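You operate a simulated robot arm through the tools that you are given. There is no shell and no other tool.

The job below is to be done with a simulated robot arm. You get a single attempt, and the scene is never put back.

TASK
Put things in order on the top of the pressing bench. At the end: the blue canister from the top of the pressing bench stands where the pink sleeve stood; the wooden post stands where the beige core stood; the pink sleeve stands where the silver tin cup stood; the silver tin cup stands where the wooden post stood; the beige core from the top of the pressing bench is on the brown box (marked "ORGANZA"); whatever was shut is shut again. Leave all else as you found it, and nothing knocked over.

The check looks at the end state, three seconds after you hand in, the way a careful person would. Anything else that was tipped, shoved, dropped, spilled or broken makes it a failure.

THE ROBOT
A 7-joint arm with a two-finger parallel gripper, fixed in place. Base frame: the origin is on the floor under the middle of its stand, x ahead of it, y to its left, z up; the work surface is at about z = 800. Readings come in mm, degrees, newtons and seconds.
With the tool pointing down near the work surface it reaches from about 300 to 700 mm from the base axis. Its first joint turns from -66.0 to 66.0 degrees. Payload 1.57 kg.
Tool frame: the origin (TCP) lies between the finger pads and is the grasp point; the fingertips stand 30 mm ahead of it; z points along the fingers, y is the line along which they close. Largest opening 110 mm; finger width 24, thickness 12; the body of the gripper, 48 by 112 mm, starts 78 mm behind the TCP.
Orientation is that of the tool frame in the base frame, as a unit quaternion [w, x, y, z]. With the fingers straight down and closing along the base's y, the tool's x points along the base's -x, its y along +y and its z along -z.

THE INTERFACE
- The arm moves only by the tool arm_command. Its argument "motion" is a list of rows, each a list of 6 numbers: the shift along the tool's x, y, z in units of 100 mm (1.0 is 100 mm), then the turn, a rotation vector about the tool's x, y, z in units of 180 degrees (1.0 is 180 degrees). In form: [[x, y, z, ax, ay, az], ...]. A call has 1 to 20 rows; each row is the pose to reach, as a shift and turn from the pose commanded when the call began, along the tool's axes at that moment. "fingers" is the closure in counts, from 0 (fully open) to 255 (shut), set as the call begins (left out, the last holds). A call with a number of a shift or a turn outside -1 to 1 is refused whole. Each row takes 0.2 s and may step no farther than 50 mm and 8.6 degrees from the row before; otherwise, or with a gripper value out of range, the whole call is refused. A pose out of reach is approached as far as the arm can. The call stops where the force on the tool passes 40 N (or 10 N more than at its start, if that is more) or the arm is blocked; 0.2 s more then pass. Each finger travels about 108 mm/s and halts on what it meets, pressing with about 21 N; the grip force reading is that of the motor and also rises with nothing between the fingers. The clock runs only during rows and for 0.2 s after the last one: add rows that repeat a pose to give the fingers time. The reply holds the time, the measured pose of the TCP, the force on the tool along the base axes, the opening and the grip force, in the units named above and with some noise, with the torque about the TCP (base axes, N m) and any sound that the robot's microphone picked up.
- Cameras (640 x 400 px; columns grow to the right, rows downward): "scene" is fixed at [157.4, -392.1, 1395.6]; the picture's right is [0.82, -0.57, 0.00], its down [-0.37, -0.53, -0.76] and it looks along [0.43, 0.62, -0.65] (base axes); focal length 352 px, centre (320, 200). "wrist" rides on the gripper at [70, 16, -141] in the tool frame; the picture's right is [-0.23, 0.97, 0.00], its down [-0.86, -0.20, -0.48] and it looks along [-0.47, -0.11, 0.88] (tool axes); focal length 222 px, centre (320, 200). There is no depth. A picture from a camera that has moved, and an enlarged one, comes with that camera's place and axes in the base frame and with its lens.
- grab_frame(camera): a new picture of that camera. The clock stands still meanwhile.
- enlarge(camera, box): a new picture of the part [left, top, right, bottom] of that camera's present view, enlarged. The clock stands still meanwhile.
- hand_in(): hands the job in; it is judged then, once.

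Places have to be worked out from the pictures, the camera data and where the tool is seen. Open the gripper and draw the arm clear of the work before you hand the job in, unless the task says otherwise.

The tools are called by a JSON object that holds its "name" and its "arguments". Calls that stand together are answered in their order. arm_command: Moves the arm, as the interface text tells. Its arguments: {"type":"object","properties":{"motion":{"type":"array","items":{"type":"array","items":{"type":"number"}}},"fingers":{"type":"number"}},"required":["motion"]} The other tools are called the same way: grab_frame (camera) takes a picture; enlarge (camera, box) takes an enlarged picture of a part of a camera's view; hand_in () hands the job in.

At the start:

```text
clock: 0.0
ee_pos: [436.2, -39.9, 1088.8]
ee_rot: [0.0, 0.0, 1.0, -0.001]
ft_force: [0.4, -0.3, 0.8]
torque: [0.0, 0.0, 0.01]
width: 110.0
grip_force: 0.1
```

scene: 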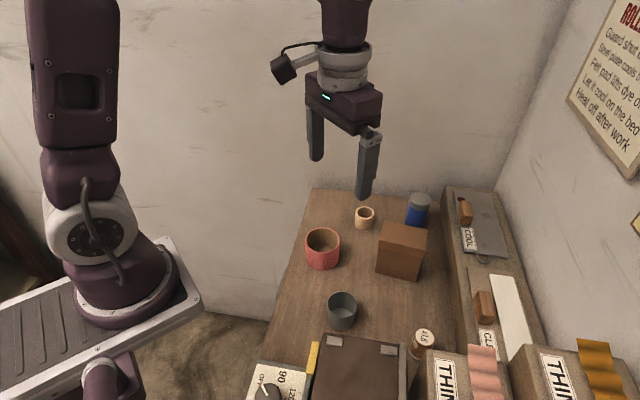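
wrist: 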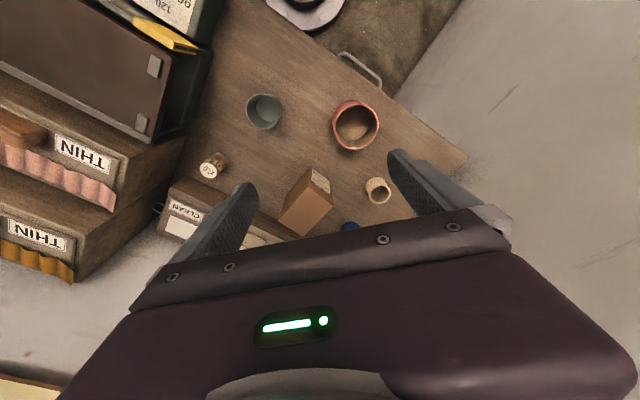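

I start by looking closer at the scene from both cameras to identify the items and the poster's rules.

{"name": "enlarge", "arguments": {"camera": "scene", "box": [260, 180, 450, 300]}}

{"name": "enlarge", "arguments": {"camera": "scene", "box": [240, 280, 440, 400]}}

{"name": "enlarge", "arguments": {"camera": "scene", "box": [430, 180, 640, 400]}}

{"name": "enlarge", "arguments": {"camera": "scene", "box": [540, 0, 640, 240]}}

{"name": "enlarge", "arguments": {"camera": "wrist", "box": [150, 0, 450, 240]}}

```text
3.33 times, centred on (355, 240) of scene
camera zoom: at [157.4, -392.1, 1395.6], right [0.82, -0.57, 0.0], down [-0.37, -0.53, -0.76], along [0.43, 0.62, -0.65], focal length 1172 px, centre (203, 67)
```

zoom: 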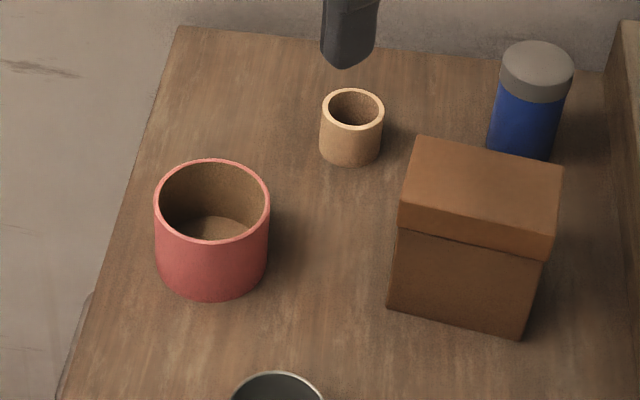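

```text
3.20 times, centred on (340, 340) of scene
camera zoom: at [157.4, -392.1, 1395.6], right [0.82, -0.57, 0.0], down [-0.37, -0.53, -0.76], along [0.43, 0.62, -0.65], focal length 1125 px, centre (256, -248)
```

zoom: 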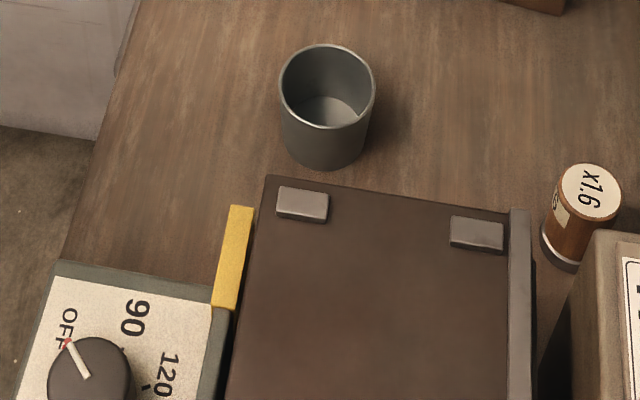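

```text
1.82 times, centred on (535, 290) of scene
camera zoom: at [157.4, -392.1, 1395.6], right [0.82, -0.57, 0.0], down [-0.37, -0.53, -0.76], along [0.43, 0.62, -0.65], focal length 639 px, centre (-71, 36)
```

zoom: 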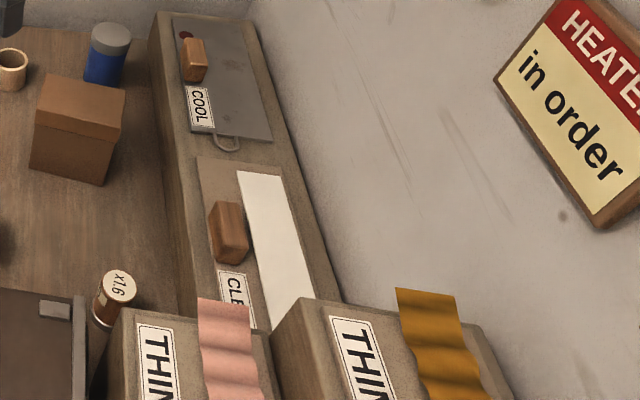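

```text
1.67 times, centred on (590, 120) of scene
camera zoom: at [157.4, -392.1, 1395.6], right [0.82, -0.57, 0.0], down [-0.37, -0.53, -0.76], along [0.43, 0.62, -0.65], focal length 586 px, centre (-130, 333)
```

zoom: 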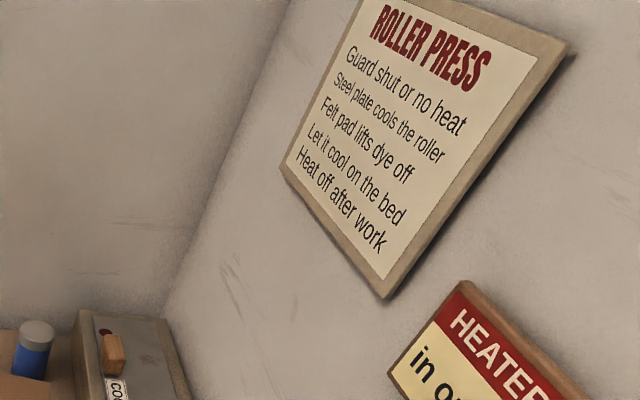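

```text
1.67 times, centred on (300, 120) of wrist
camera zoom: at [367.8, -24.0, 1229.1], right [0.23, 0.97, 0.0], down [0.86, -0.2, 0.48], along [0.47, -0.11, -0.88], focal length 370 px, centre (353, 333)
```

zoom: 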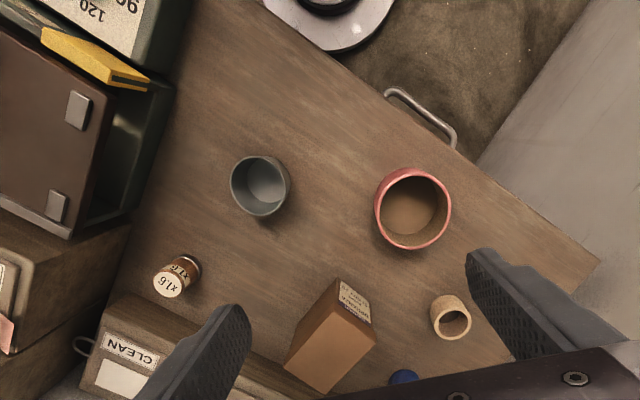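

The bench top carries the pink sleeve, beige core, blue canister, brown box, tin cup and the wooden post (near the press). I'll survey with the wrist camera from above, first moving toward the post at safe height.

{"name": "arm_command", "arguments": {"motion": [[0, -0.3, 0, 0, 0, 0], [0, -0.6, 0, 0, 0, 0], [0, -0.9, 0, 0, 0, 0], [0, -0.9, 0, 0, 0, 0]], "fingers": 0}}

```text
clock: 1.0
ee_pos: [437.8, -130.4, 1088.4]
ee_rot: [0.001, -0.001, 1.0, 0.0]
ft_force: [0.3, -0.3, 0.1]
torque: [-0.01, 0.0, -0.03]
width: 110.0
grip_force: 0.1
```

The arm responds as expected (TCP now at about y = -130). I take a wrist picture here.

{"name": "grab_frame", "arguments": {"camera": "wrist"}}

{"name": "grab_frame", "arguments": {"camera": "scene"}}

```text
taken
camera wrist: at [368.3, -114.1, 1229.6], right [0.23, 0.97, 0.0], down [0.86, -0.2, 0.48], along [0.47, -0.11, -0.88], focal length 222 px, centre (320, 200)
```

wrist: 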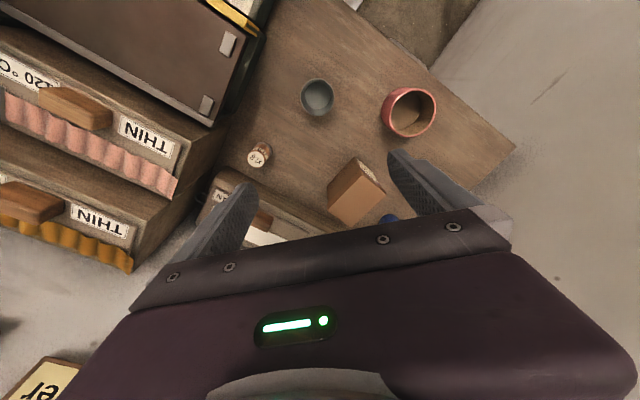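

```text
taken
```

scene: 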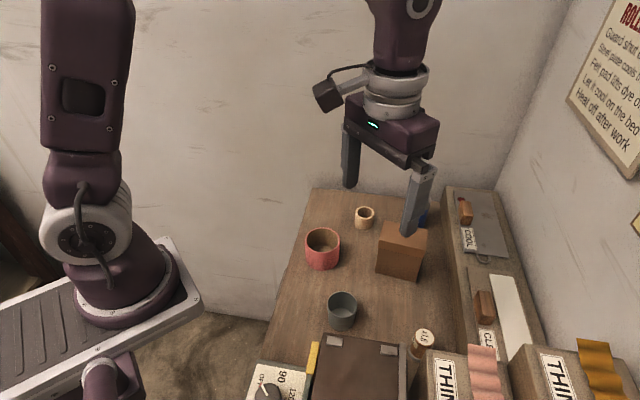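

I enlarge the wrist view on the post, cup and press region to read labels and judge clearances.

{"name": "enlarge", "arguments": {"camera": "wrist", "box": [200, 60, 360, 220]}}

{"name": "enlarge", "arguments": {"camera": "wrist", "box": [300, 60, 460, 240]}}

{"name": "enlarge", "arguments": {"camera": "wrist", "box": [0, 0, 300, 200]}}

{"name": "enlarge", "arguments": {"camera": "scene", "box": [380, 310, 460, 400]}}

```text
2.50 times, centred on (280, 140) of wrist
camera zoom: at [368.3, -114.1, 1229.6], right [0.23, 0.97, 0.0], down [0.86, -0.2, 0.48], along [0.47, -0.11, -0.88], focal length 555 px, centre (420, 350)
```

zoom: 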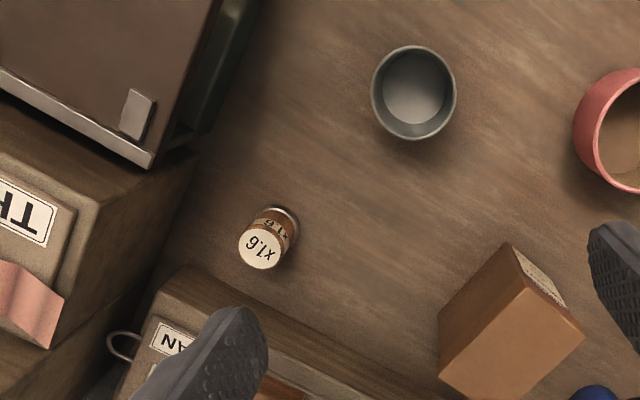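

```text
2.22 times, centred on (380, 150) of wrist
camera zoom: at [368.3, -114.1, 1229.6], right [0.23, 0.97, 0.0], down [0.86, -0.2, 0.48], along [0.47, -0.11, -0.88], focal length 494 px, centre (187, 311)
```

zoom: 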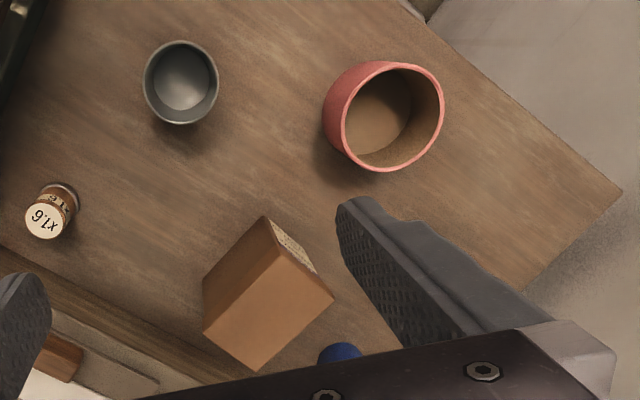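

```text
2.00 times, centred on (150, 100) of wrist
camera zoom: at [368.3, -114.1, 1229.6], right [0.23, 0.97, 0.0], down [0.86, -0.2, 0.48], along [0.47, -0.11, -0.88], focal length 444 px, centre (660, 400)
```

zoom: 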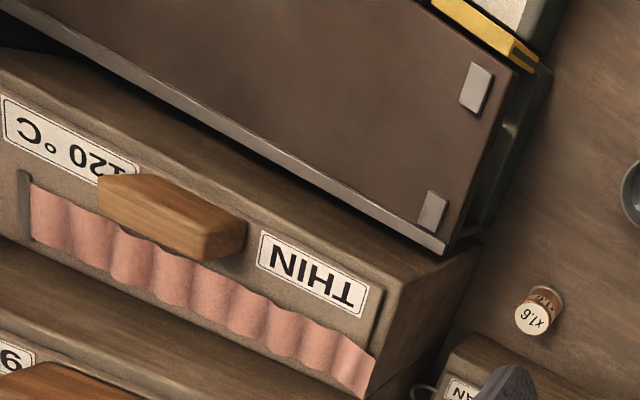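

```text
4.44 times, centred on (420, 355) of scene
camera zoom: at [157.4, -392.1, 1395.6], right [0.82, -0.57, 0.0], down [-0.37, -0.53, -0.76], along [0.43, 0.62, -0.65], focal length 1563 px, centre (-124, -489)
```

zoom: 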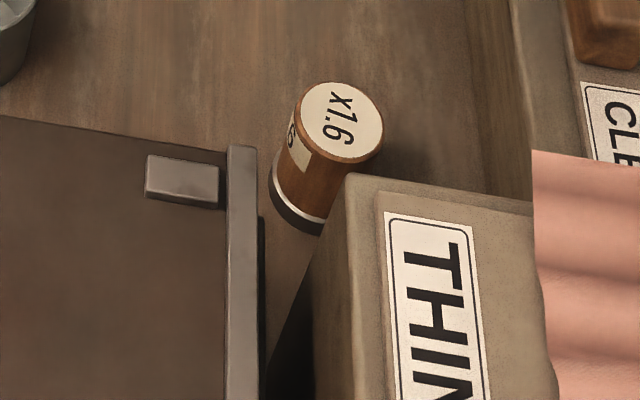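

The x1.6 post is roughly 30 mm wide and 64 mm tall, with the press lid and a label block standing close by. I'll move forward so the wrist camera looks straight down over the post/shelf region.

{"name": "arm_command", "arguments": {"motion": [[-0.3, -0.3, 0, 0, 0, 0], [-0.6, -0.6, 0, 0, 0, 0], [-0.9, -0.9, 0.1, 0, 0, 0], [-1.0, -1.0, 0.2, 0, 0, 0], [-1.0, -1.0, 0.2, 0, 0, 0]]}}

{"name": "grab_frame", "arguments": {"camera": "wrist"}}

{"name": "grab_frame", "arguments": {"camera": "scene"}}

```text
clock: 2.2
ee_pos: [536.4, -230.7, 1067.9]
ee_rot: [0.0, 0.0, 1.0, 0.0]
ft_force: [-1.3, -0.1, -0.1]
torque: [0.0, -0.01, 0.02]
width: 109.9
grip_force: 0.0
```

```text
taken
camera wrist: at [467.5, -215.4, 1209.2], right [0.23, 0.97, 0.0], down [0.86, -0.2, 0.48], along [0.47, -0.11, -0.88], focal length 222 px, centre (320, 200)
```

wrist: 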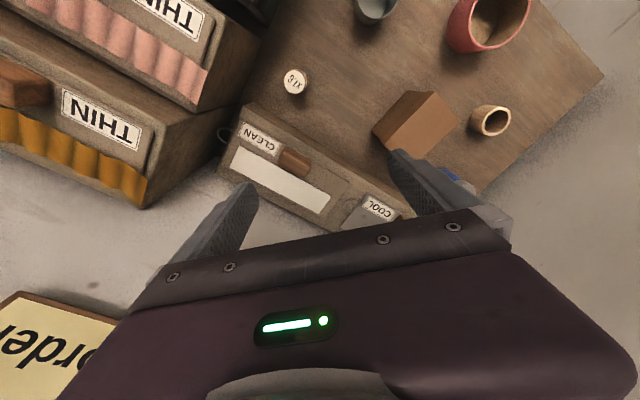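

```text
taken
```

scene: 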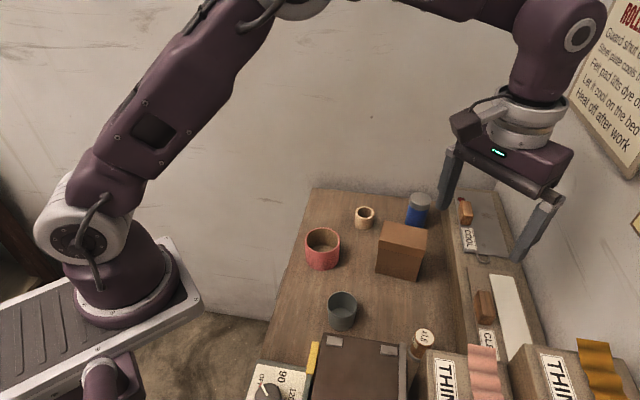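

The view covers post, shelf and blocks. I enlarge the pieces for measuring.

{"name": "enlarge", "arguments": {"camera": "wrist", "box": [200, 20, 420, 220]}}

{"name": "enlarge", "arguments": {"camera": "wrist", "box": [340, 0, 600, 200]}}

{"name": "enlarge", "arguments": {"camera": "scene", "box": [400, 180, 540, 330]}}

```text
2.00 times, centred on (310, 120) of wrist
camera zoom: at [467.5, -215.4, 1209.2], right [0.23, 0.97, 0.0], down [0.86, -0.2, 0.48], along [0.47, -0.11, -0.88], focal length 444 px, centre (340, 360)
```

zoom: 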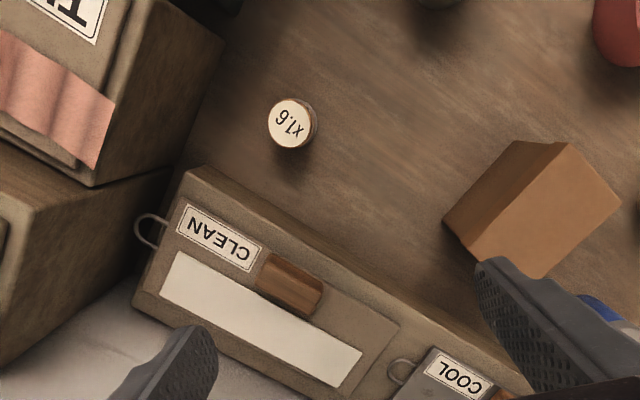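

```text
2.00 times, centred on (470, 100) of wrist
camera zoom: at [467.5, -215.4, 1209.2], right [0.23, 0.97, 0.0], down [0.86, -0.2, 0.48], along [0.47, -0.11, -0.88], focal length 444 px, centre (20, 400)
```

zoom: 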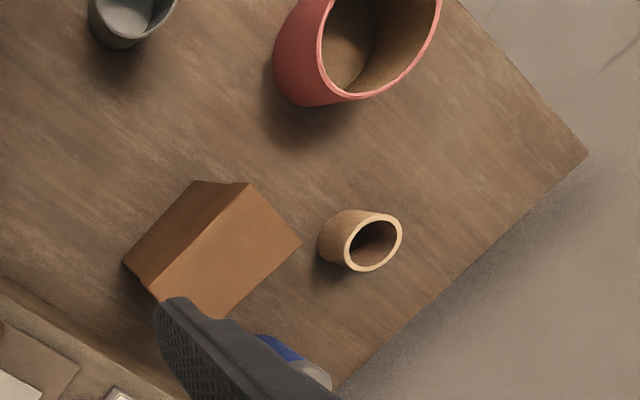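

```text
2.67 times, centred on (470, 255) of scene
camera zoom: at [157.4, -392.1, 1395.6], right [0.82, -0.57, 0.0], down [-0.37, -0.53, -0.76], along [0.43, 0.62, -0.65], focal length 938 px, centre (-80, 53)
```

zoom: 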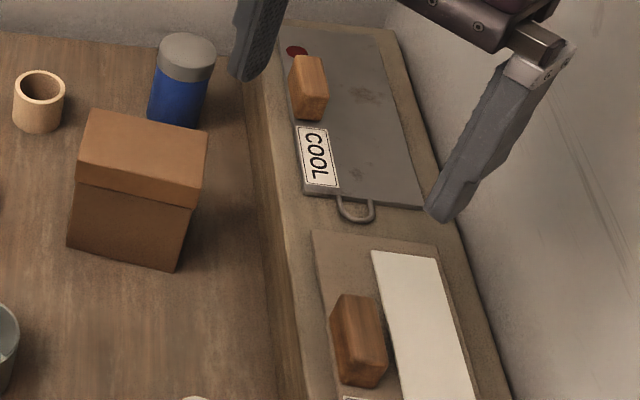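

Triangulating wrist against scene rays, the bench top sits nearer z≈785, the post is at about (464,-252) and its top is at z≈850. The brown box top is centred near (567,-91) at z≈886. Next I move over the canister and core to measure them.

{"name": "arm_command", "arguments": {"motion": [[-0.3, 0.35, 0, 0, 0, 0], [-0.6, 0.7, 0, 0, 0, 0], [-0.8, 1.0, 0, 0, 0, 0], [-0.8, 1.0, 0, 0, 0, 0]]}}

{"name": "arm_command", "arguments": {"motion": [[-0.1, 0.4, 0, 0, 0, 0], [-0.2, 0.8, 0, 0, 0, 0], [-0.25, 1.0, 0, 0, 0, 0], [-0.25, 1.0, 0, 0, 0, 0]]}}

{"name": "grab_frame", "arguments": {"camera": "wrist"}}

{"name": "enlarge", "arguments": {"camera": "wrist", "box": [220, 40, 440, 220]}}

{"name": "grab_frame", "arguments": {"camera": "scene"}}

```text
clock: 3.2
ee_pos: [617.3, -129.6, 1069.6]
ee_rot: [0.0, 0.0, 1.0, 0.0]
ft_force: [-0.2, 0.1, 0.5]
torque: [0.03, -0.01, 0.02]
width: 109.7
grip_force: 0.1
```

```text
clock: 4.2
ee_pos: [643.0, -29.9, 1068.2]
ee_rot: [0.0, 0.0, 1.0, 0.0]
ft_force: [0.3, 0.1, 0.2]
torque: [-0.05, 0.05, -0.02]
width: 109.9
grip_force: 0.0
```

```text
taken
camera wrist: at [573.9, -14.4, 1209.7], right [0.23, 0.97, 0.0], down [0.85, -0.2, 0.48], along [0.47, -0.11, -0.88], focal length 222 px, centre (320, 200)
```

wrist: 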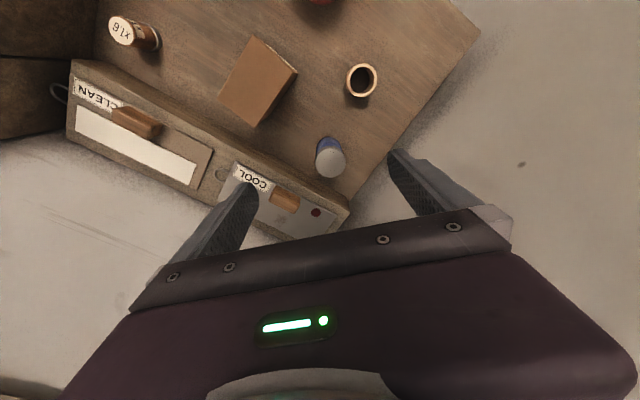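

```text
2.22 times, centred on (330, 130) of wrist
camera zoom: at [573.9, -14.4, 1209.7], right [0.23, 0.97, 0.0], down [0.85, -0.2, 0.48], along [0.47, -0.11, -0.88], focal length 494 px, centre (298, 356)
```

zoom: 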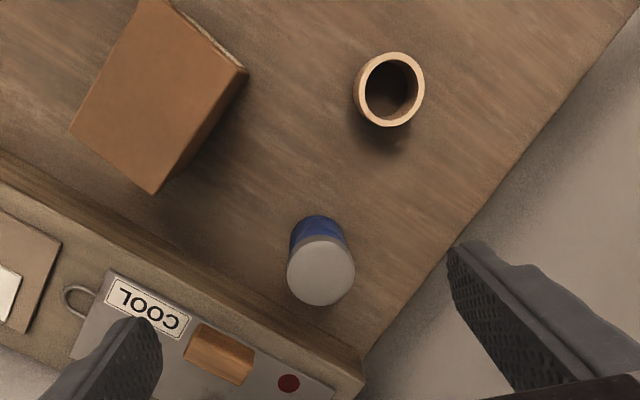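

```text
taken
```

scene: 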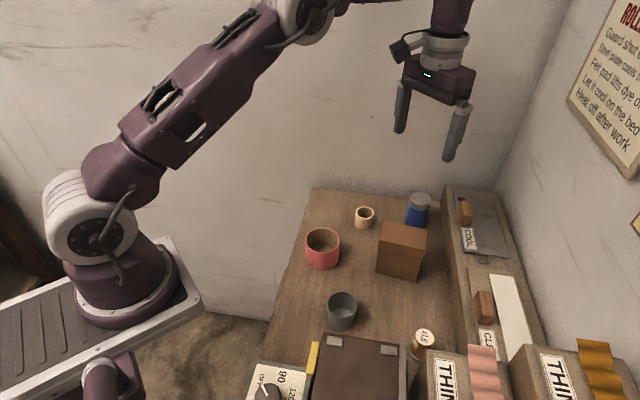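

Core rim triangulates to about (590,45,835). I need better measurements of the post's base and the canister, so I enlarge those tightly.

{"name": "enlarge", "arguments": {"camera": "scene", "box": [400, 322, 450, 368]}}

{"name": "enlarge", "arguments": {"camera": "wrist", "box": [90, 0, 190, 70]}}

{"name": "enlarge", "arguments": {"camera": "wrist", "box": [300, 50, 400, 200]}}

{"name": "enlarge", "arguments": {"camera": "scene", "box": [345, 185, 445, 245]}}

{"name": "enlarge", "arguments": {"camera": "scene", "box": [290, 215, 370, 335]}}

```text
8.70 times, centred on (425, 345) of scene
camera zoom: at [157.4, -392.1, 1395.6], right [0.82, -0.57, 0.0], down [-0.37, -0.53, -0.76], along [0.43, 0.62, -0.65], focal length 3058 px, centre (-593, -1061)
```

zoom: 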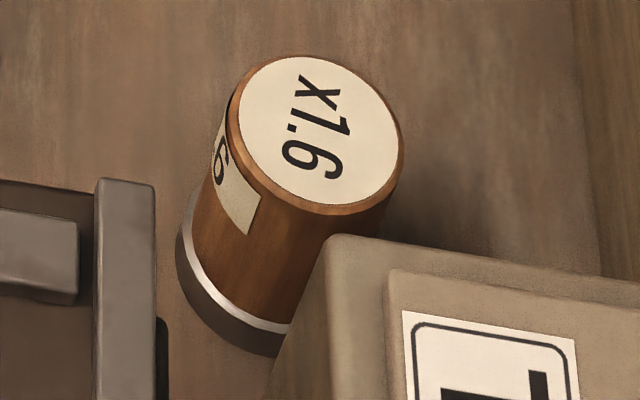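

```text
5.71 times, centred on (140, 35) of wrist
camera zoom: at [573.9, -14.4, 1209.7], right [0.23, 0.97, 0.0], down [0.85, -0.2, 0.48], along [0.47, -0.11, -0.88], focal length 1269 px, centre (1349, 1143)
```

zoom: 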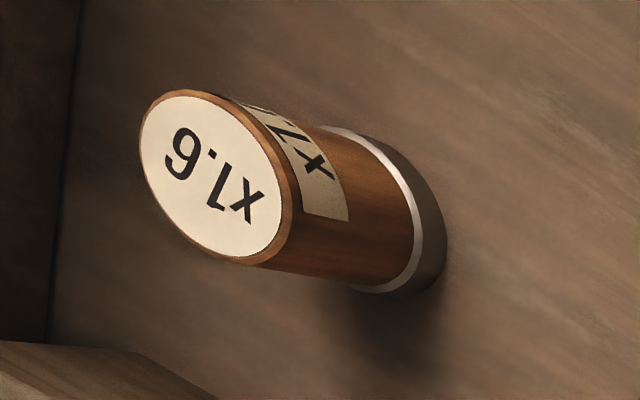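

```text
2.67 times, centred on (350, 125) of wrist
camera zoom: at [573.9, -14.4, 1209.7], right [0.23, 0.97, 0.0], down [0.85, -0.2, 0.48], along [0.47, -0.11, -0.88], focal length 592 px, centre (240, 400)
```

zoom: 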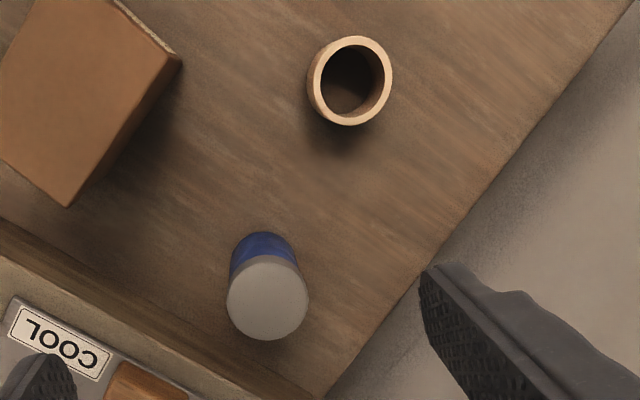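

```text
6.40 times, centred on (395, 215) of scene
camera zoom: at [157.4, -392.1, 1395.6], right [0.82, -0.57, 0.0], down [-0.37, -0.53, -0.76], along [0.43, 0.62, -0.65], focal length 2251 px, centre (-160, 104)
```

zoom: 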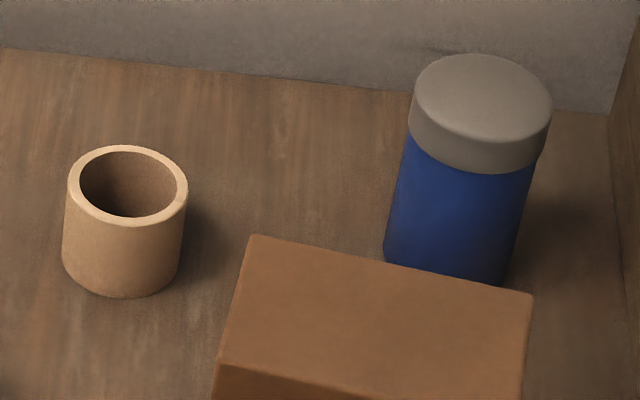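

```text
3.33 times, centred on (330, 275) of scene
camera zoom: at [157.4, -392.1, 1395.6], right [0.82, -0.57, 0.0], down [-0.37, -0.53, -0.76], along [0.43, 0.62, -0.65], focal length 1172 px, centre (287, -50)
```

zoom: 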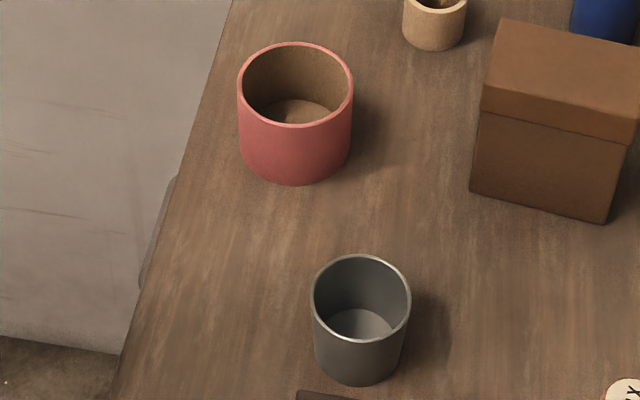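

Consistent triangulation now: bench z≈800; core (590,45) r22 h33; post (461.5,-252.5) r~17 h52; cup (392,-124) r26.5 h44; sleeve (446.5,16) r36.5 h55; canister (688,-26) r24.5 h78; box top centre (567,-91) z≈887. I start by hovering over the beige core with fingers partly closed.

{"name": "arm_command", "arguments": {"motion": [[0.2, 0.25, 0.2, 0, 0, 0], [0.4, 0.5, 0.5, 0, 0, 0], [0.53, 0.753, 0.8, 0, 0, 0], [0.53, 0.753, 0.9, 0, 0, 0], [0.53, 0.753, 0.9, 0, 0, 0]], "fingers": 70}}

{"name": "grab_frame", "arguments": {"camera": "wrist"}}

{"name": "enlarge", "arguments": {"camera": "wrist", "box": [240, 60, 400, 220]}}

```text
clock: 5.4
ee_pos: [589.0, 45.0, 979.0]
ee_rot: [0.0, 0.001, 1.0, 0.0]
ft_force: [-0.6, 0.3, 1.0]
torque: [0.01, 0.02, 0.01]
width: 79.8
grip_force: 0.1
```

```text
taken
camera wrist: at [520.1, 61.2, 1119.0], right [0.23, 0.97, 0.0], down [0.86, -0.2, 0.48], along [0.47, -0.11, -0.88], focal length 222 px, centre (320, 200)
```

wrist: 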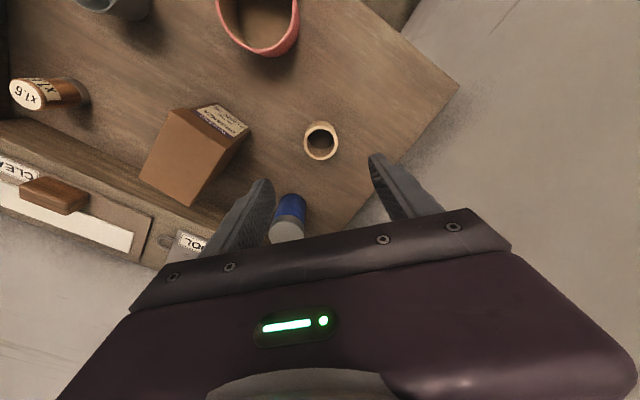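

```text
2.50 times, centred on (320, 140) of wrist
camera zoom: at [520.1, 61.2, 1119.0], right [0.23, 0.97, 0.0], down [0.86, -0.2, 0.48], along [0.47, -0.11, -0.88], focal length 555 px, centre (320, 350)
```

zoom: 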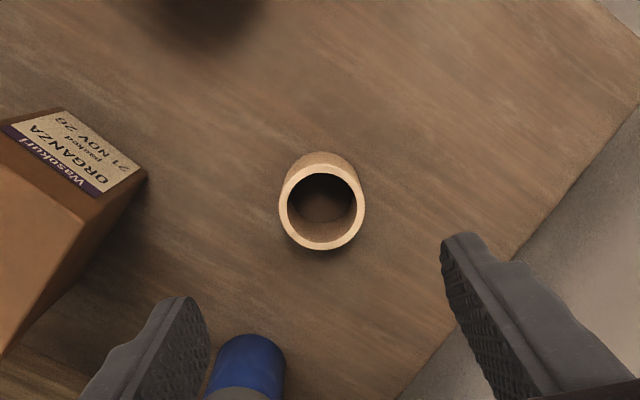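

The core rim is at (590.5,45.5), almost exactly under the TCP, and the box's ORGANZA label is confirmed. I descend to just above and then around the core.

{"name": "arm_command", "arguments": {"motion": [[-0.013, 0.004, 0.3, 0, 0, 0], [-0.013, 0.004, 0.6, 0, 0, 0], [-0.013, 0.004, 0.9, 0, 0, 0], [-0.013, 0.004, 0.98, 0, 0, 0]]}}

{"name": "enlarge", "arguments": {"camera": "wrist", "box": [220, 60, 420, 260]}}

{"name": "enlarge", "arguments": {"camera": "scene", "box": [320, 150, 440, 250]}}

```text
clock: 6.4
ee_pos: [590.6, 45.5, 881.0]
ee_rot: [0.0, 0.0, 1.0, 0.0]
ft_force: [-0.2, 0.2, -1.2]
torque: [0.02, 0.01, 0.01]
width: 79.6
grip_force: 0.0
```

```text
2.00 times, centred on (320, 160) of wrist
camera zoom: at [520.8, 61.8, 1021.0], right [0.23, 0.97, 0.0], down [0.86, -0.2, 0.48], along [0.47, -0.11, -0.88], focal length 444 px, centre (320, 280)
```

zoom: 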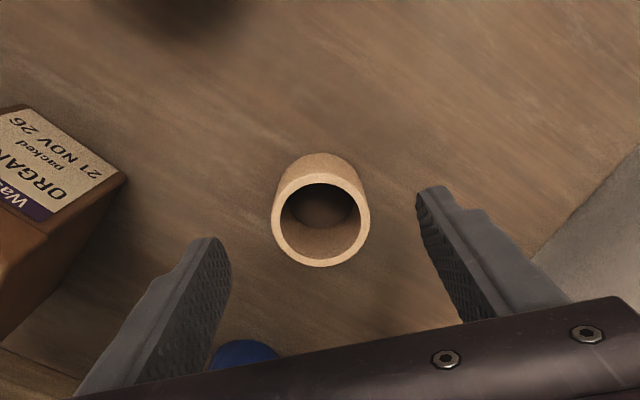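

```text
4.00 times, centred on (380, 200) of scene
camera zoom: at [157.4, -392.1, 1395.6], right [0.82, -0.57, 0.0], down [-0.37, -0.53, -0.76], along [0.43, 0.62, -0.65], focal length 1407 px, centre (80, 200)
```

zoom: 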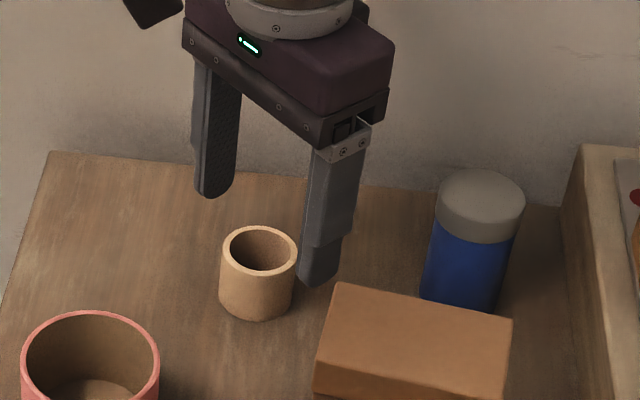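

The core stays centred (590.8,45.4). I lower 45 mm to put fingertips at about z 806 around it.

{"name": "arm_command", "arguments": {"motion": [[0, 0, 0.2, 0, 0, 0], [0, 0, 0.35, 0, 0, 0], [0, 0, 0.44, 0, 0, 0], [0, 0, 0.44, 0, 0, 0]]}}

{"name": "arm_command", "arguments": {"motion": [[0, 0, 0, 0, 0, 0], [0, 0, 0, 0, 0, 0], [0, 0, 0, 0, 0, 0], [0, 0, 0, 0, 0, 0]], "fingers": 255}}

{"name": "enlarge", "arguments": {"camera": "scene", "box": [320, 150, 440, 250]}}

```text
clock: 7.4
ee_pos: [590.4, 45.8, 835.7]
ee_rot: [0.0, 0.0, 1.0, 0.0]
ft_force: [-0.3, 0.2, 0.5]
torque: [0.0, 0.01, -0.03]
width: 80.1
grip_force: 0.1
```

```text
clock: 8.4
ee_pos: [589.6, 46.0, 835.8]
ee_rot: [0.0, 0.0, 1.0, 0.001]
ft_force: [0.0, 0.2, 0.2]
torque: [0.01, -0.03, 0.02]
width: 42.2
grip_force: 21.3
```

```text
4.00 times, centred on (380, 200) of scene
camera zoom: at [157.4, -392.1, 1395.6], right [0.82, -0.57, 0.0], down [-0.37, -0.53, -0.76], along [0.43, 0.62, -0.65], focal length 1407 px, centre (80, 200)
```

zoom: 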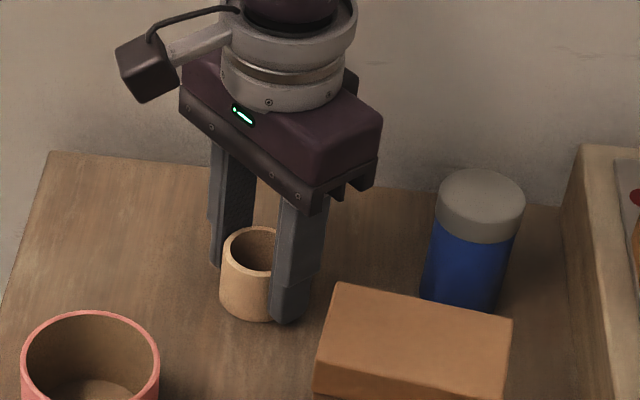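

The core is gripped (42 mm wide). I lift straight up and check it comes along.

{"name": "arm_command", "arguments": {"motion": [[0, 0, -0.15, 0, 0, 0], [0, 0, -0.4, 0, 0, 0], [0, 0, -0.7, 0, 0, 0], [0, 0, -1.0, 0, 0, 0], [0, 0, -1.0, 0, 0, 0]]}}

{"name": "arm_command", "arguments": {"motion": [[0, 0, -0.3, 0, 0, 0], [0.1, -0.4, -0.35, 0, 0, 0], [0.17, -0.8, -0.35, 0, 0, 0], [0.2, -1.0, -0.35, 0, 0, 0], [0.2, -1.0, -0.35, 0, 0, 0]]}}

{"name": "enlarge", "arguments": {"camera": "wrist", "box": [160, 40, 480, 240]}}

{"name": "enlarge", "arguments": {"camera": "scene", "box": [320, 130, 470, 290]}}

```text
clock: 9.6
ee_pos: [589.8, 46.2, 936.5]
ee_rot: [0.0, 0.0, 1.0, 0.0]
ft_force: [0.5, -0.5, -1.1]
torque: [0.01, 0.05, 0.02]
width: 42.2
grip_force: 21.6
```

```text
clock: 10.8
ee_pos: [570.3, -53.0, 972.1]
ee_rot: [0.0, 0.0, 1.0, 0.0]
ft_force: [0.9, 0.0, -0.1]
torque: [0.0, -0.02, 0.0]
width: 42.2
grip_force: 20.4
```

```text
2.00 times, centred on (320, 140) of wrist
camera zoom: at [500.4, -38.4, 1112.2], right [0.23, 0.97, 0.0], down [0.85, -0.2, 0.48], along [0.47, -0.11, -0.88], focal length 444 px, centre (320, 320)
```

zoom: 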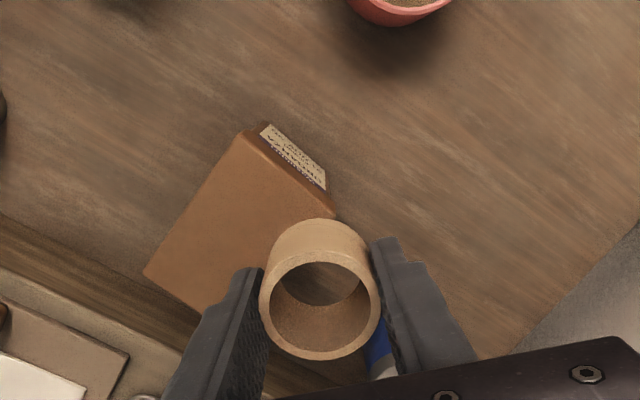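

```text
2.50 times, centred on (395, 210) of scene
camera zoom: at [157.4, -392.1, 1395.6], right [0.82, -0.57, 0.0], down [-0.37, -0.53, -0.76], along [0.43, 0.62, -0.65], focal length 879 px, centre (132, 175)
```

zoom: 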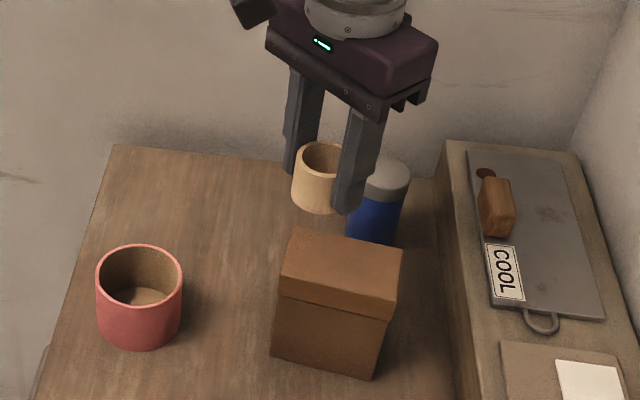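

Core is held well. I refine the box-top corners with a tight enlargement before placing.

{"name": "enlarge", "arguments": {"camera": "wrist", "box": [220, 90, 340, 190]}}

{"name": "enlarge", "arguments": {"camera": "scene", "box": [370, 215, 440, 285]}}

```text
4.00 times, centred on (280, 140) of wrist
camera zoom: at [500.4, -38.4, 1112.2], right [0.23, 0.97, 0.0], down [0.85, -0.2, 0.48], along [0.47, -0.11, -0.88], focal length 888 px, centre (480, 440)
```

zoom: 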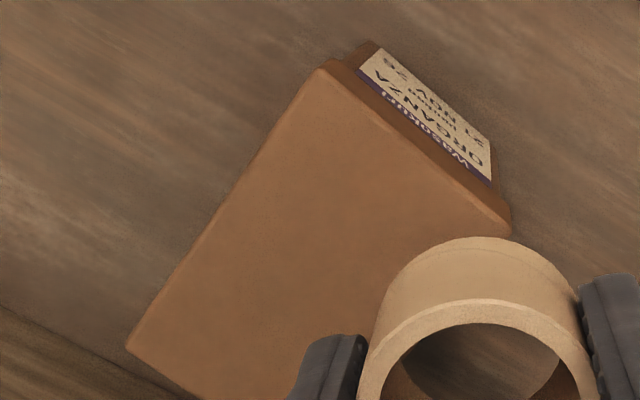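

```text
5.71 times, centred on (405, 250) of scene
camera zoom: at [157.4, -392.1, 1395.6], right [0.82, -0.57, 0.0], down [-0.37, -0.53, -0.76], along [0.43, 0.62, -0.65], focal length 2010 px, centre (-166, -86)
```

zoom: 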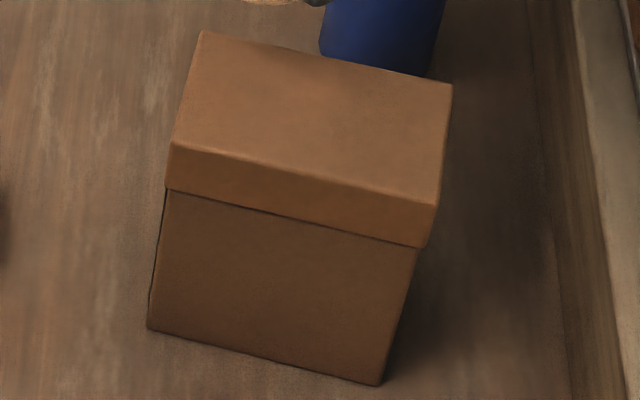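

Box top triangulates to z≈894, centre (564,-96). I move over it and lower to about 12 mm above contact.

{"name": "arm_command", "arguments": {"motion": [[0.03, -0.2, 0, 0, 0, 0], [0.06, -0.43, 0, 0, 0, 0], [0.06, -0.43, 0.15, 0, 0, 0], [0.06, -0.43, 0.3, 0, 0, 0], [0.06, -0.43, 0.3, 0, 0, 0]]}}

{"name": "enlarge", "arguments": {"camera": "scene", "box": [370, 185, 440, 285]}}

{"name": "enlarge", "arguments": {"camera": "wrist", "box": [220, 90, 420, 240]}}

```text
clock: 12.0
ee_pos: [563.7, -96.9, 941.6]
ee_rot: [0.0, 0.0, 1.0, 0.0]
ft_force: [-0.3, 0.5, -0.4]
torque: [0.02, 0.0, 0.02]
width: 42.4
grip_force: 21.1
```

```text
4.00 times, centred on (405, 235) of scene
camera zoom: at [157.4, -392.1, 1395.6], right [0.82, -0.57, 0.0], down [-0.37, -0.53, -0.76], along [0.43, 0.62, -0.65], focal length 1407 px, centre (-20, 60)
```

zoom: 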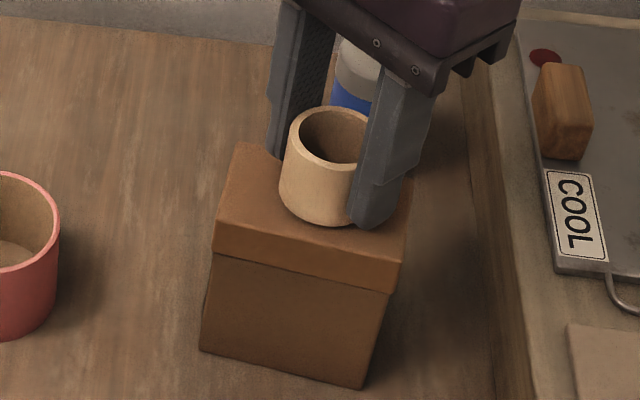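

```text
2.67 times, centred on (320, 165) of wrist
camera zoom: at [495.0, -81.6, 1081.8], right [0.23, 0.97, 0.0], down [0.86, -0.2, 0.48], along [0.47, -0.11, -0.88], focal length 592 px, centre (320, 293)
```

zoom: 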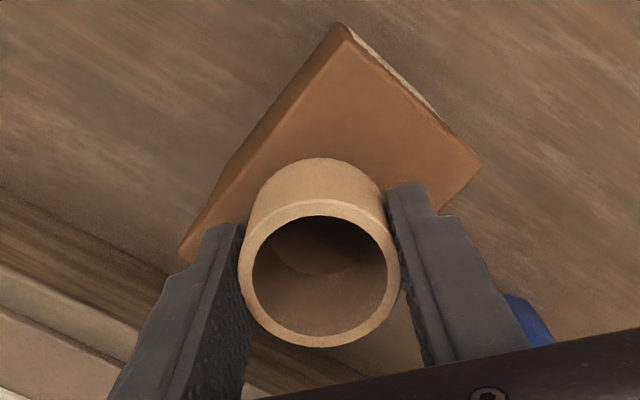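

The core is over the box-top centre (box centre by wrist ≈ (564.5,-96)). I descend in small steps watching the force.

{"name": "arm_command", "arguments": {"motion": [[0, 0, 0.02, 0, 0, 0], [0, 0, 0.04, 0, 0, 0], [0, 0, 0.04, 0, 0, 0]]}}

{"name": "arm_command", "arguments": {"motion": [[0, 0, 0.01, 0, 0, 0], [0, 0, 0.02, 0, 0, 0], [0, 0, 0.02, 0, 0, 0]]}}

{"name": "arm_command", "arguments": {"motion": [[0, 0, 0.01, 0, 0, 0], [0, 0, 0.02, 0, 0, 0], [0, 0, 0.02, 0, 0, 0]]}}

{"name": "enlarge", "arguments": {"camera": "scene", "box": [370, 185, 440, 285]}}

```text
clock: 12.8
ee_pos: [563.8, -96.6, 937.4]
ee_rot: [0.0, 0.001, 1.0, 0.0]
ft_force: [-2.5, -0.3, 9.8]
torque: [0.0, 0.13, 0.03]
width: 42.2
grip_force: 21.3
```

```text
clock: 13.8
ee_pos: [564.3, -96.1, 936.1]
ee_rot: [0.001, 0.0, 1.0, 0.001]
ft_force: [-3.4, 1.7, 9.7]
torque: [0.03, 0.09, 0.04]
width: 42.3
grip_force: 21.0
stopped in row 3: the force on the tool passed its limit at 41 N (the readings are from after the stop); the commanded pose is now the measured one
```

```text
clock: 14.4
ee_pos: [565.6, -97.3, 936.2]
ee_rot: [0.003, 0.0, 1.0, -0.001]
ft_force: [-6.5, 0.9, 13.3]
torque: [0.07, 0.19, -0.02]
width: 42.3
grip_force: 21.1
stopped in row 3: the force on the tool passed its limit at 43 N (the readings are from after the stop); the commanded pose is now the measured one
```

```text
4.00 times, centred on (405, 235) of scene
camera zoom: at [157.1, -392.0, 1395.7], right [0.82, -0.57, 0.0], down [-0.37, -0.53, -0.76], along [0.43, 0.62, -0.65], focal length 1407 px, centre (-20, 60)
```

zoom: 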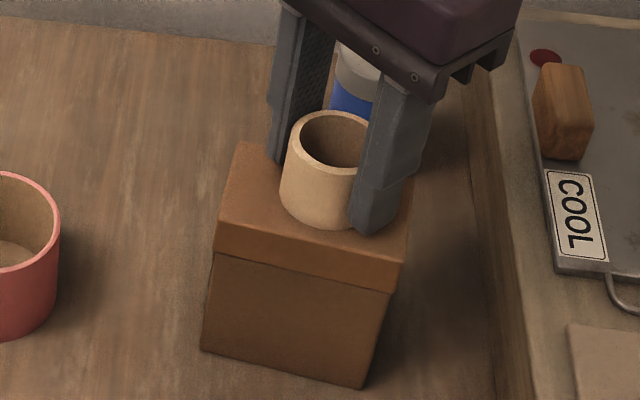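

Contact came earlier than estimated (TCP ≈ 937.5) and I pressed harder than wanted; the box and core still look in place. I ease up 1.3 mm to unload, and check the force before releasing.

{"name": "arm_command", "arguments": {"motion": [[0, 0, -0.013, 0, 0, 0], [0, 0, -0.013, 0, 0, 0]]}}

```text
clock: 15.0
ee_pos: [566.7, -96.7, 938.6]
ee_rot: [0.002, -0.001, 1.0, -0.001]
ft_force: [0.6, -0.3, 0.4]
torque: [0.03, 0.01, 0.01]
width: 42.1
grip_force: 20.9
```

Force is back to zero, so the core is just resting (TCP 938.6). I open the fingers to release it.

{"name": "arm_command", "arguments": {"motion": [[0, 0, 0, 0, 0, 0], [0, 0, 0, 0, 0, 0], [0, 0, 0, 0, 0, 0]], "fingers": 90}}

{"name": "arm_command", "arguments": {"motion": [[0, 0, -0.2, 0, 0, 0], [0, 0, -0.5, 0, 0, 0], [0, 0, -0.9, 0, 0, 0], [0, 0, -0.9, 0, 0, 0]]}}

{"name": "enlarge", "arguments": {"camera": "scene", "box": [370, 185, 440, 285]}}

{"name": "enlarge", "arguments": {"camera": "wrist", "box": [220, 60, 420, 220]}}

```text
clock: 15.8
ee_pos: [566.4, -97.7, 936.1]
ee_rot: [0.003, 0.0, 1.0, -0.001]
ft_force: [0.7, 0.2, -0.1]
torque: [0.0, -0.02, -0.02]
width: 71.5
grip_force: 0.1
```

```text
clock: 16.8
ee_pos: [565.7, -96.1, 1026.6]
ee_rot: [0.003, -0.001, 1.0, -0.001]
ft_force: [0.1, -1.1, 0.7]
torque: [0.01, 0.0, 0.0]
width: 71.2
grip_force: 0.0
```

```text
4.00 times, centred on (405, 235) of scene
camera zoom: at [157.4, -392.1, 1395.6], right [0.82, -0.57, 0.0], down [-0.37, -0.53, -0.76], along [0.43, 0.62, -0.65], focal length 1407 px, centre (-20, 60)
```

zoom: 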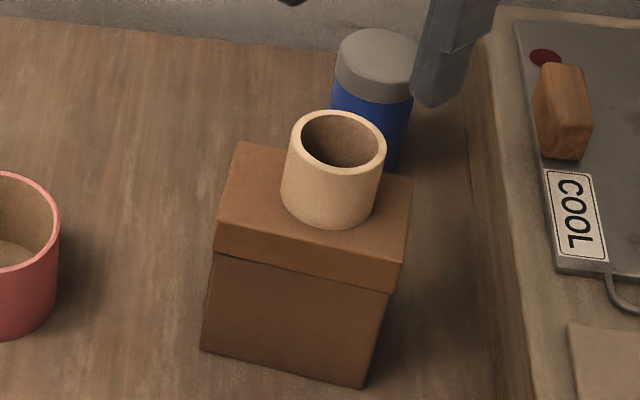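

```text
2.50 times, centred on (320, 140) of wrist
camera zoom: at [495.5, -81.3, 1167.7], right [0.23, 0.97, 0.0], down [0.85, -0.2, 0.48], along [0.47, -0.11, -0.88], focal length 555 px, centre (320, 350)
```

zoom: 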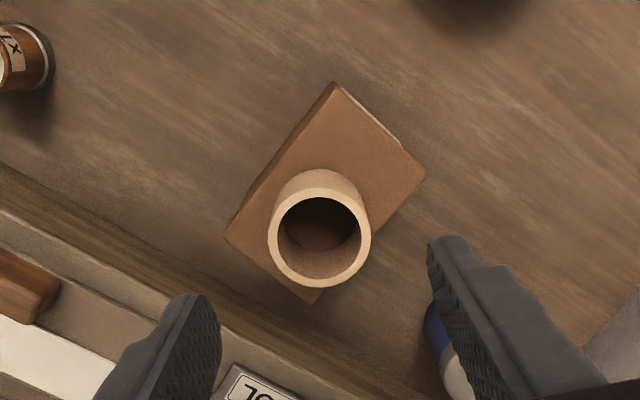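

The core stands centred on the box and the box hasn't shifted. Next is the post: I travel at z≈1027 toward (461.5,-252.5), also trimming a 0.3° tilt picked up from the stop.

{"name": "arm_command", "arguments": {"motion": [[0.2, -0.3, 0, 0, 0.0019, 0], [0.4, -0.6, 0, 0, 0.0019, 0], [0.6, -0.9, 0, 0, 0.0019, 0], [0.6, -0.9, 0, 0, 0.0019, 0]], "fingers": 110}}

{"name": "arm_command", "arguments": {"motion": [[0.2, -0.3, 0, 0, 0, 0], [0.44, -0.664, 0, 0, 0, 0], [0.44, -0.664, 0.2, 0, 0, 0], [0.44, -0.664, 0.4, 0, 0, 0], [0.44, -0.664, 0.4, 0, 0, 0]]}}

{"name": "grab_frame", "arguments": {"camera": "wrist"}}

{"name": "enlarge", "arguments": {"camera": "wrist", "box": [240, 60, 400, 220]}}

{"name": "grab_frame", "arguments": {"camera": "scene"}}

```text
clock: 17.8
ee_pos: [505.1, -187.7, 1025.2]
ee_rot: [0.0, 0.0, 1.0, -0.001]
ft_force: [0.4, 0.4, -0.3]
torque: [-0.01, 0.04, -0.01]
width: 62.7
grip_force: 0.1
```

```text
clock: 19.0
ee_pos: [461.1, -254.2, 988.3]
ee_rot: [0.0, 0.001, 1.0, -0.001]
ft_force: [0.6, 0.2, -0.9]
torque: [0.02, 0.01, 0.03]
width: 62.5
grip_force: 0.0
```

```text
taken
camera wrist: at [392.0, -238.8, 1127.7], right [0.23, 0.97, 0.0], down [0.86, -0.2, 0.48], along [0.47, -0.11, -0.88], focal length 222 px, centre (320, 200)
```

wrist: 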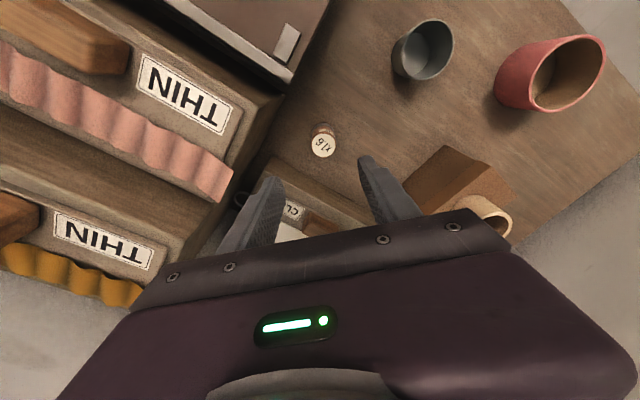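

```text
2.50 times, centred on (320, 140) of wrist
camera zoom: at [392.0, -238.8, 1127.7], right [0.23, 0.97, 0.0], down [0.86, -0.2, 0.48], along [0.47, -0.11, -0.88], focal length 555 px, centre (320, 350)
```

zoom: 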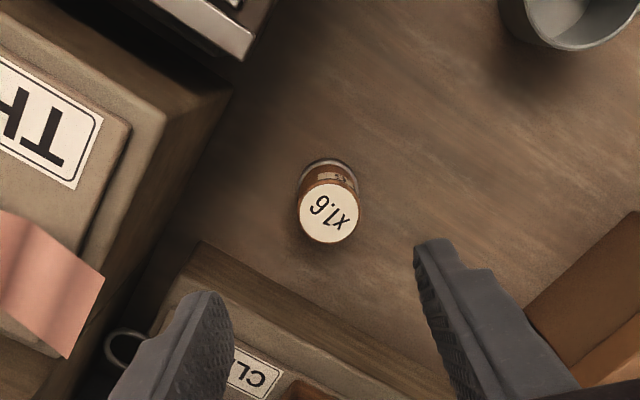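

```text
taken
```

scene: 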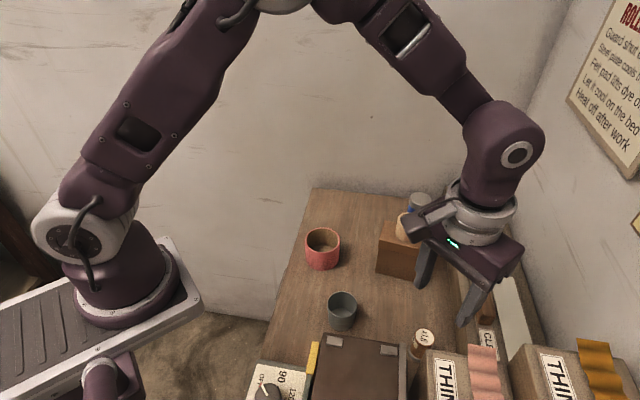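

Post measured at about (463.3,-251.3). I correct the TCP and descend to just above the post top, then check.

{"name": "arm_command", "arguments": {"motion": [[-0.022, 0.029, 0.2, 0, 0, 0], [-0.022, 0.029, 0.5, 0, 0, 0], [-0.022, 0.029, 0.8, 0, 0, 0], [-0.022, 0.029, 0.95, 0, 0, 0], [-0.022, 0.029, 0.95, 0, 0, 0]]}}

{"name": "enlarge", "arguments": {"camera": "wrist", "box": [220, 60, 420, 240]}}

{"name": "enlarge", "arguments": {"camera": "scene", "box": [370, 250, 530, 390]}}

```text
clock: 20.2
ee_pos: [463.3, -250.2, 891.1]
ee_rot: [0.0, 0.0, 1.0, -0.001]
ft_force: [-0.4, -0.2, 0.1]
torque: [-0.02, 0.03, 0.02]
width: 62.4
grip_force: 0.0
```

```text
2.22 times, centred on (320, 150) of wrist
camera zoom: at [394.2, -235.0, 1032.6], right [0.23, 0.97, 0.0], down [0.86, -0.2, 0.48], along [0.47, -0.11, -0.88], focal length 494 px, centre (320, 311)
```

zoom: 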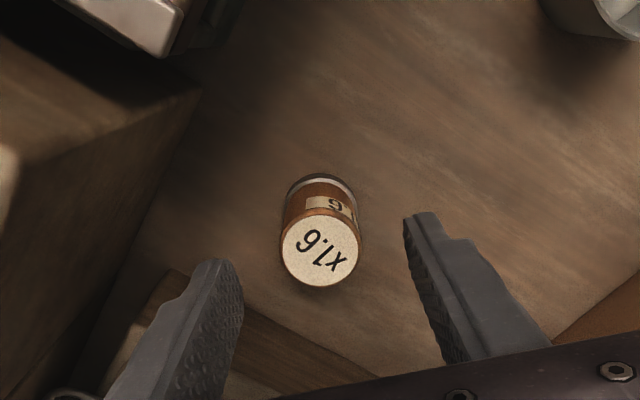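

```text
2.86 times, centred on (450, 320) of scene
camera zoom: at [157.4, -392.1, 1395.6], right [0.82, -0.57, 0.0], down [-0.37, -0.53, -0.76], along [0.43, 0.62, -0.65], focal length 1005 px, centre (-51, -143)
```

zoom: 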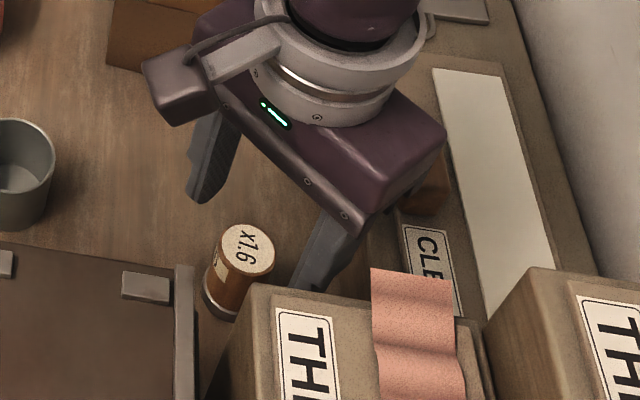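

Post sits at about (464.5,-251.5), centred between the fingers. I descend 53 mm to a grasp height of TCP z≈838.

{"name": "arm_command", "arguments": {"motion": [[-0.012, -0.013, 0.1, 0, 0, 0], [-0.012, -0.013, 0.25, 0, 0, 0], [-0.012, -0.013, 0.4, 0, 0, 0], [-0.012, -0.013, 0.53, 0, 0, 0], [-0.012, -0.013, 0.53, 0, 0, 0]]}}

{"name": "enlarge", "arguments": {"camera": "scene", "box": [370, 250, 530, 390]}}

{"name": "enlarge", "arguments": {"camera": "wrist", "box": [220, 60, 420, 240]}}

```text
clock: 21.4
ee_pos: [464.6, -252.5, 839.1]
ee_rot: [0.0, 0.0, 1.0, -0.001]
ft_force: [0.6, -0.6, -0.7]
torque: [0.0, 0.02, 0.02]
width: 62.6
grip_force: 0.1
```

```text
2.86 times, centred on (450, 320) of scene
camera zoom: at [157.4, -392.1, 1395.6], right [0.82, -0.57, 0.0], down [-0.37, -0.53, -0.76], along [0.43, 0.62, -0.65], focal length 1005 px, centre (-51, -143)
```

zoom: 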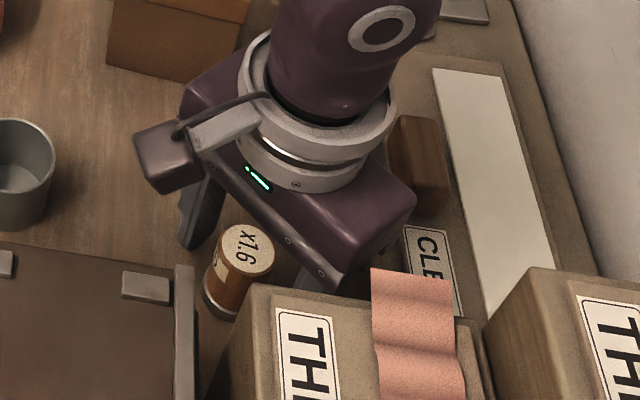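

```text
2.22 times, centred on (320, 150) of wrist
camera zoom: at [395.9, -236.9, 980.2], right [0.23, 0.97, 0.0], down [0.86, -0.2, 0.48], along [0.47, -0.11, -0.88], focal length 494 px, centre (320, 311)
```

zoom: 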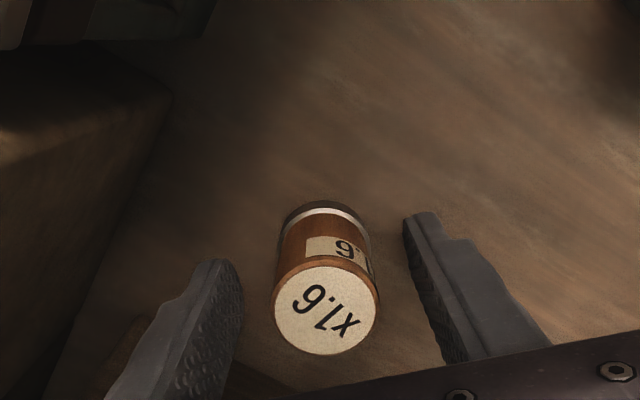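

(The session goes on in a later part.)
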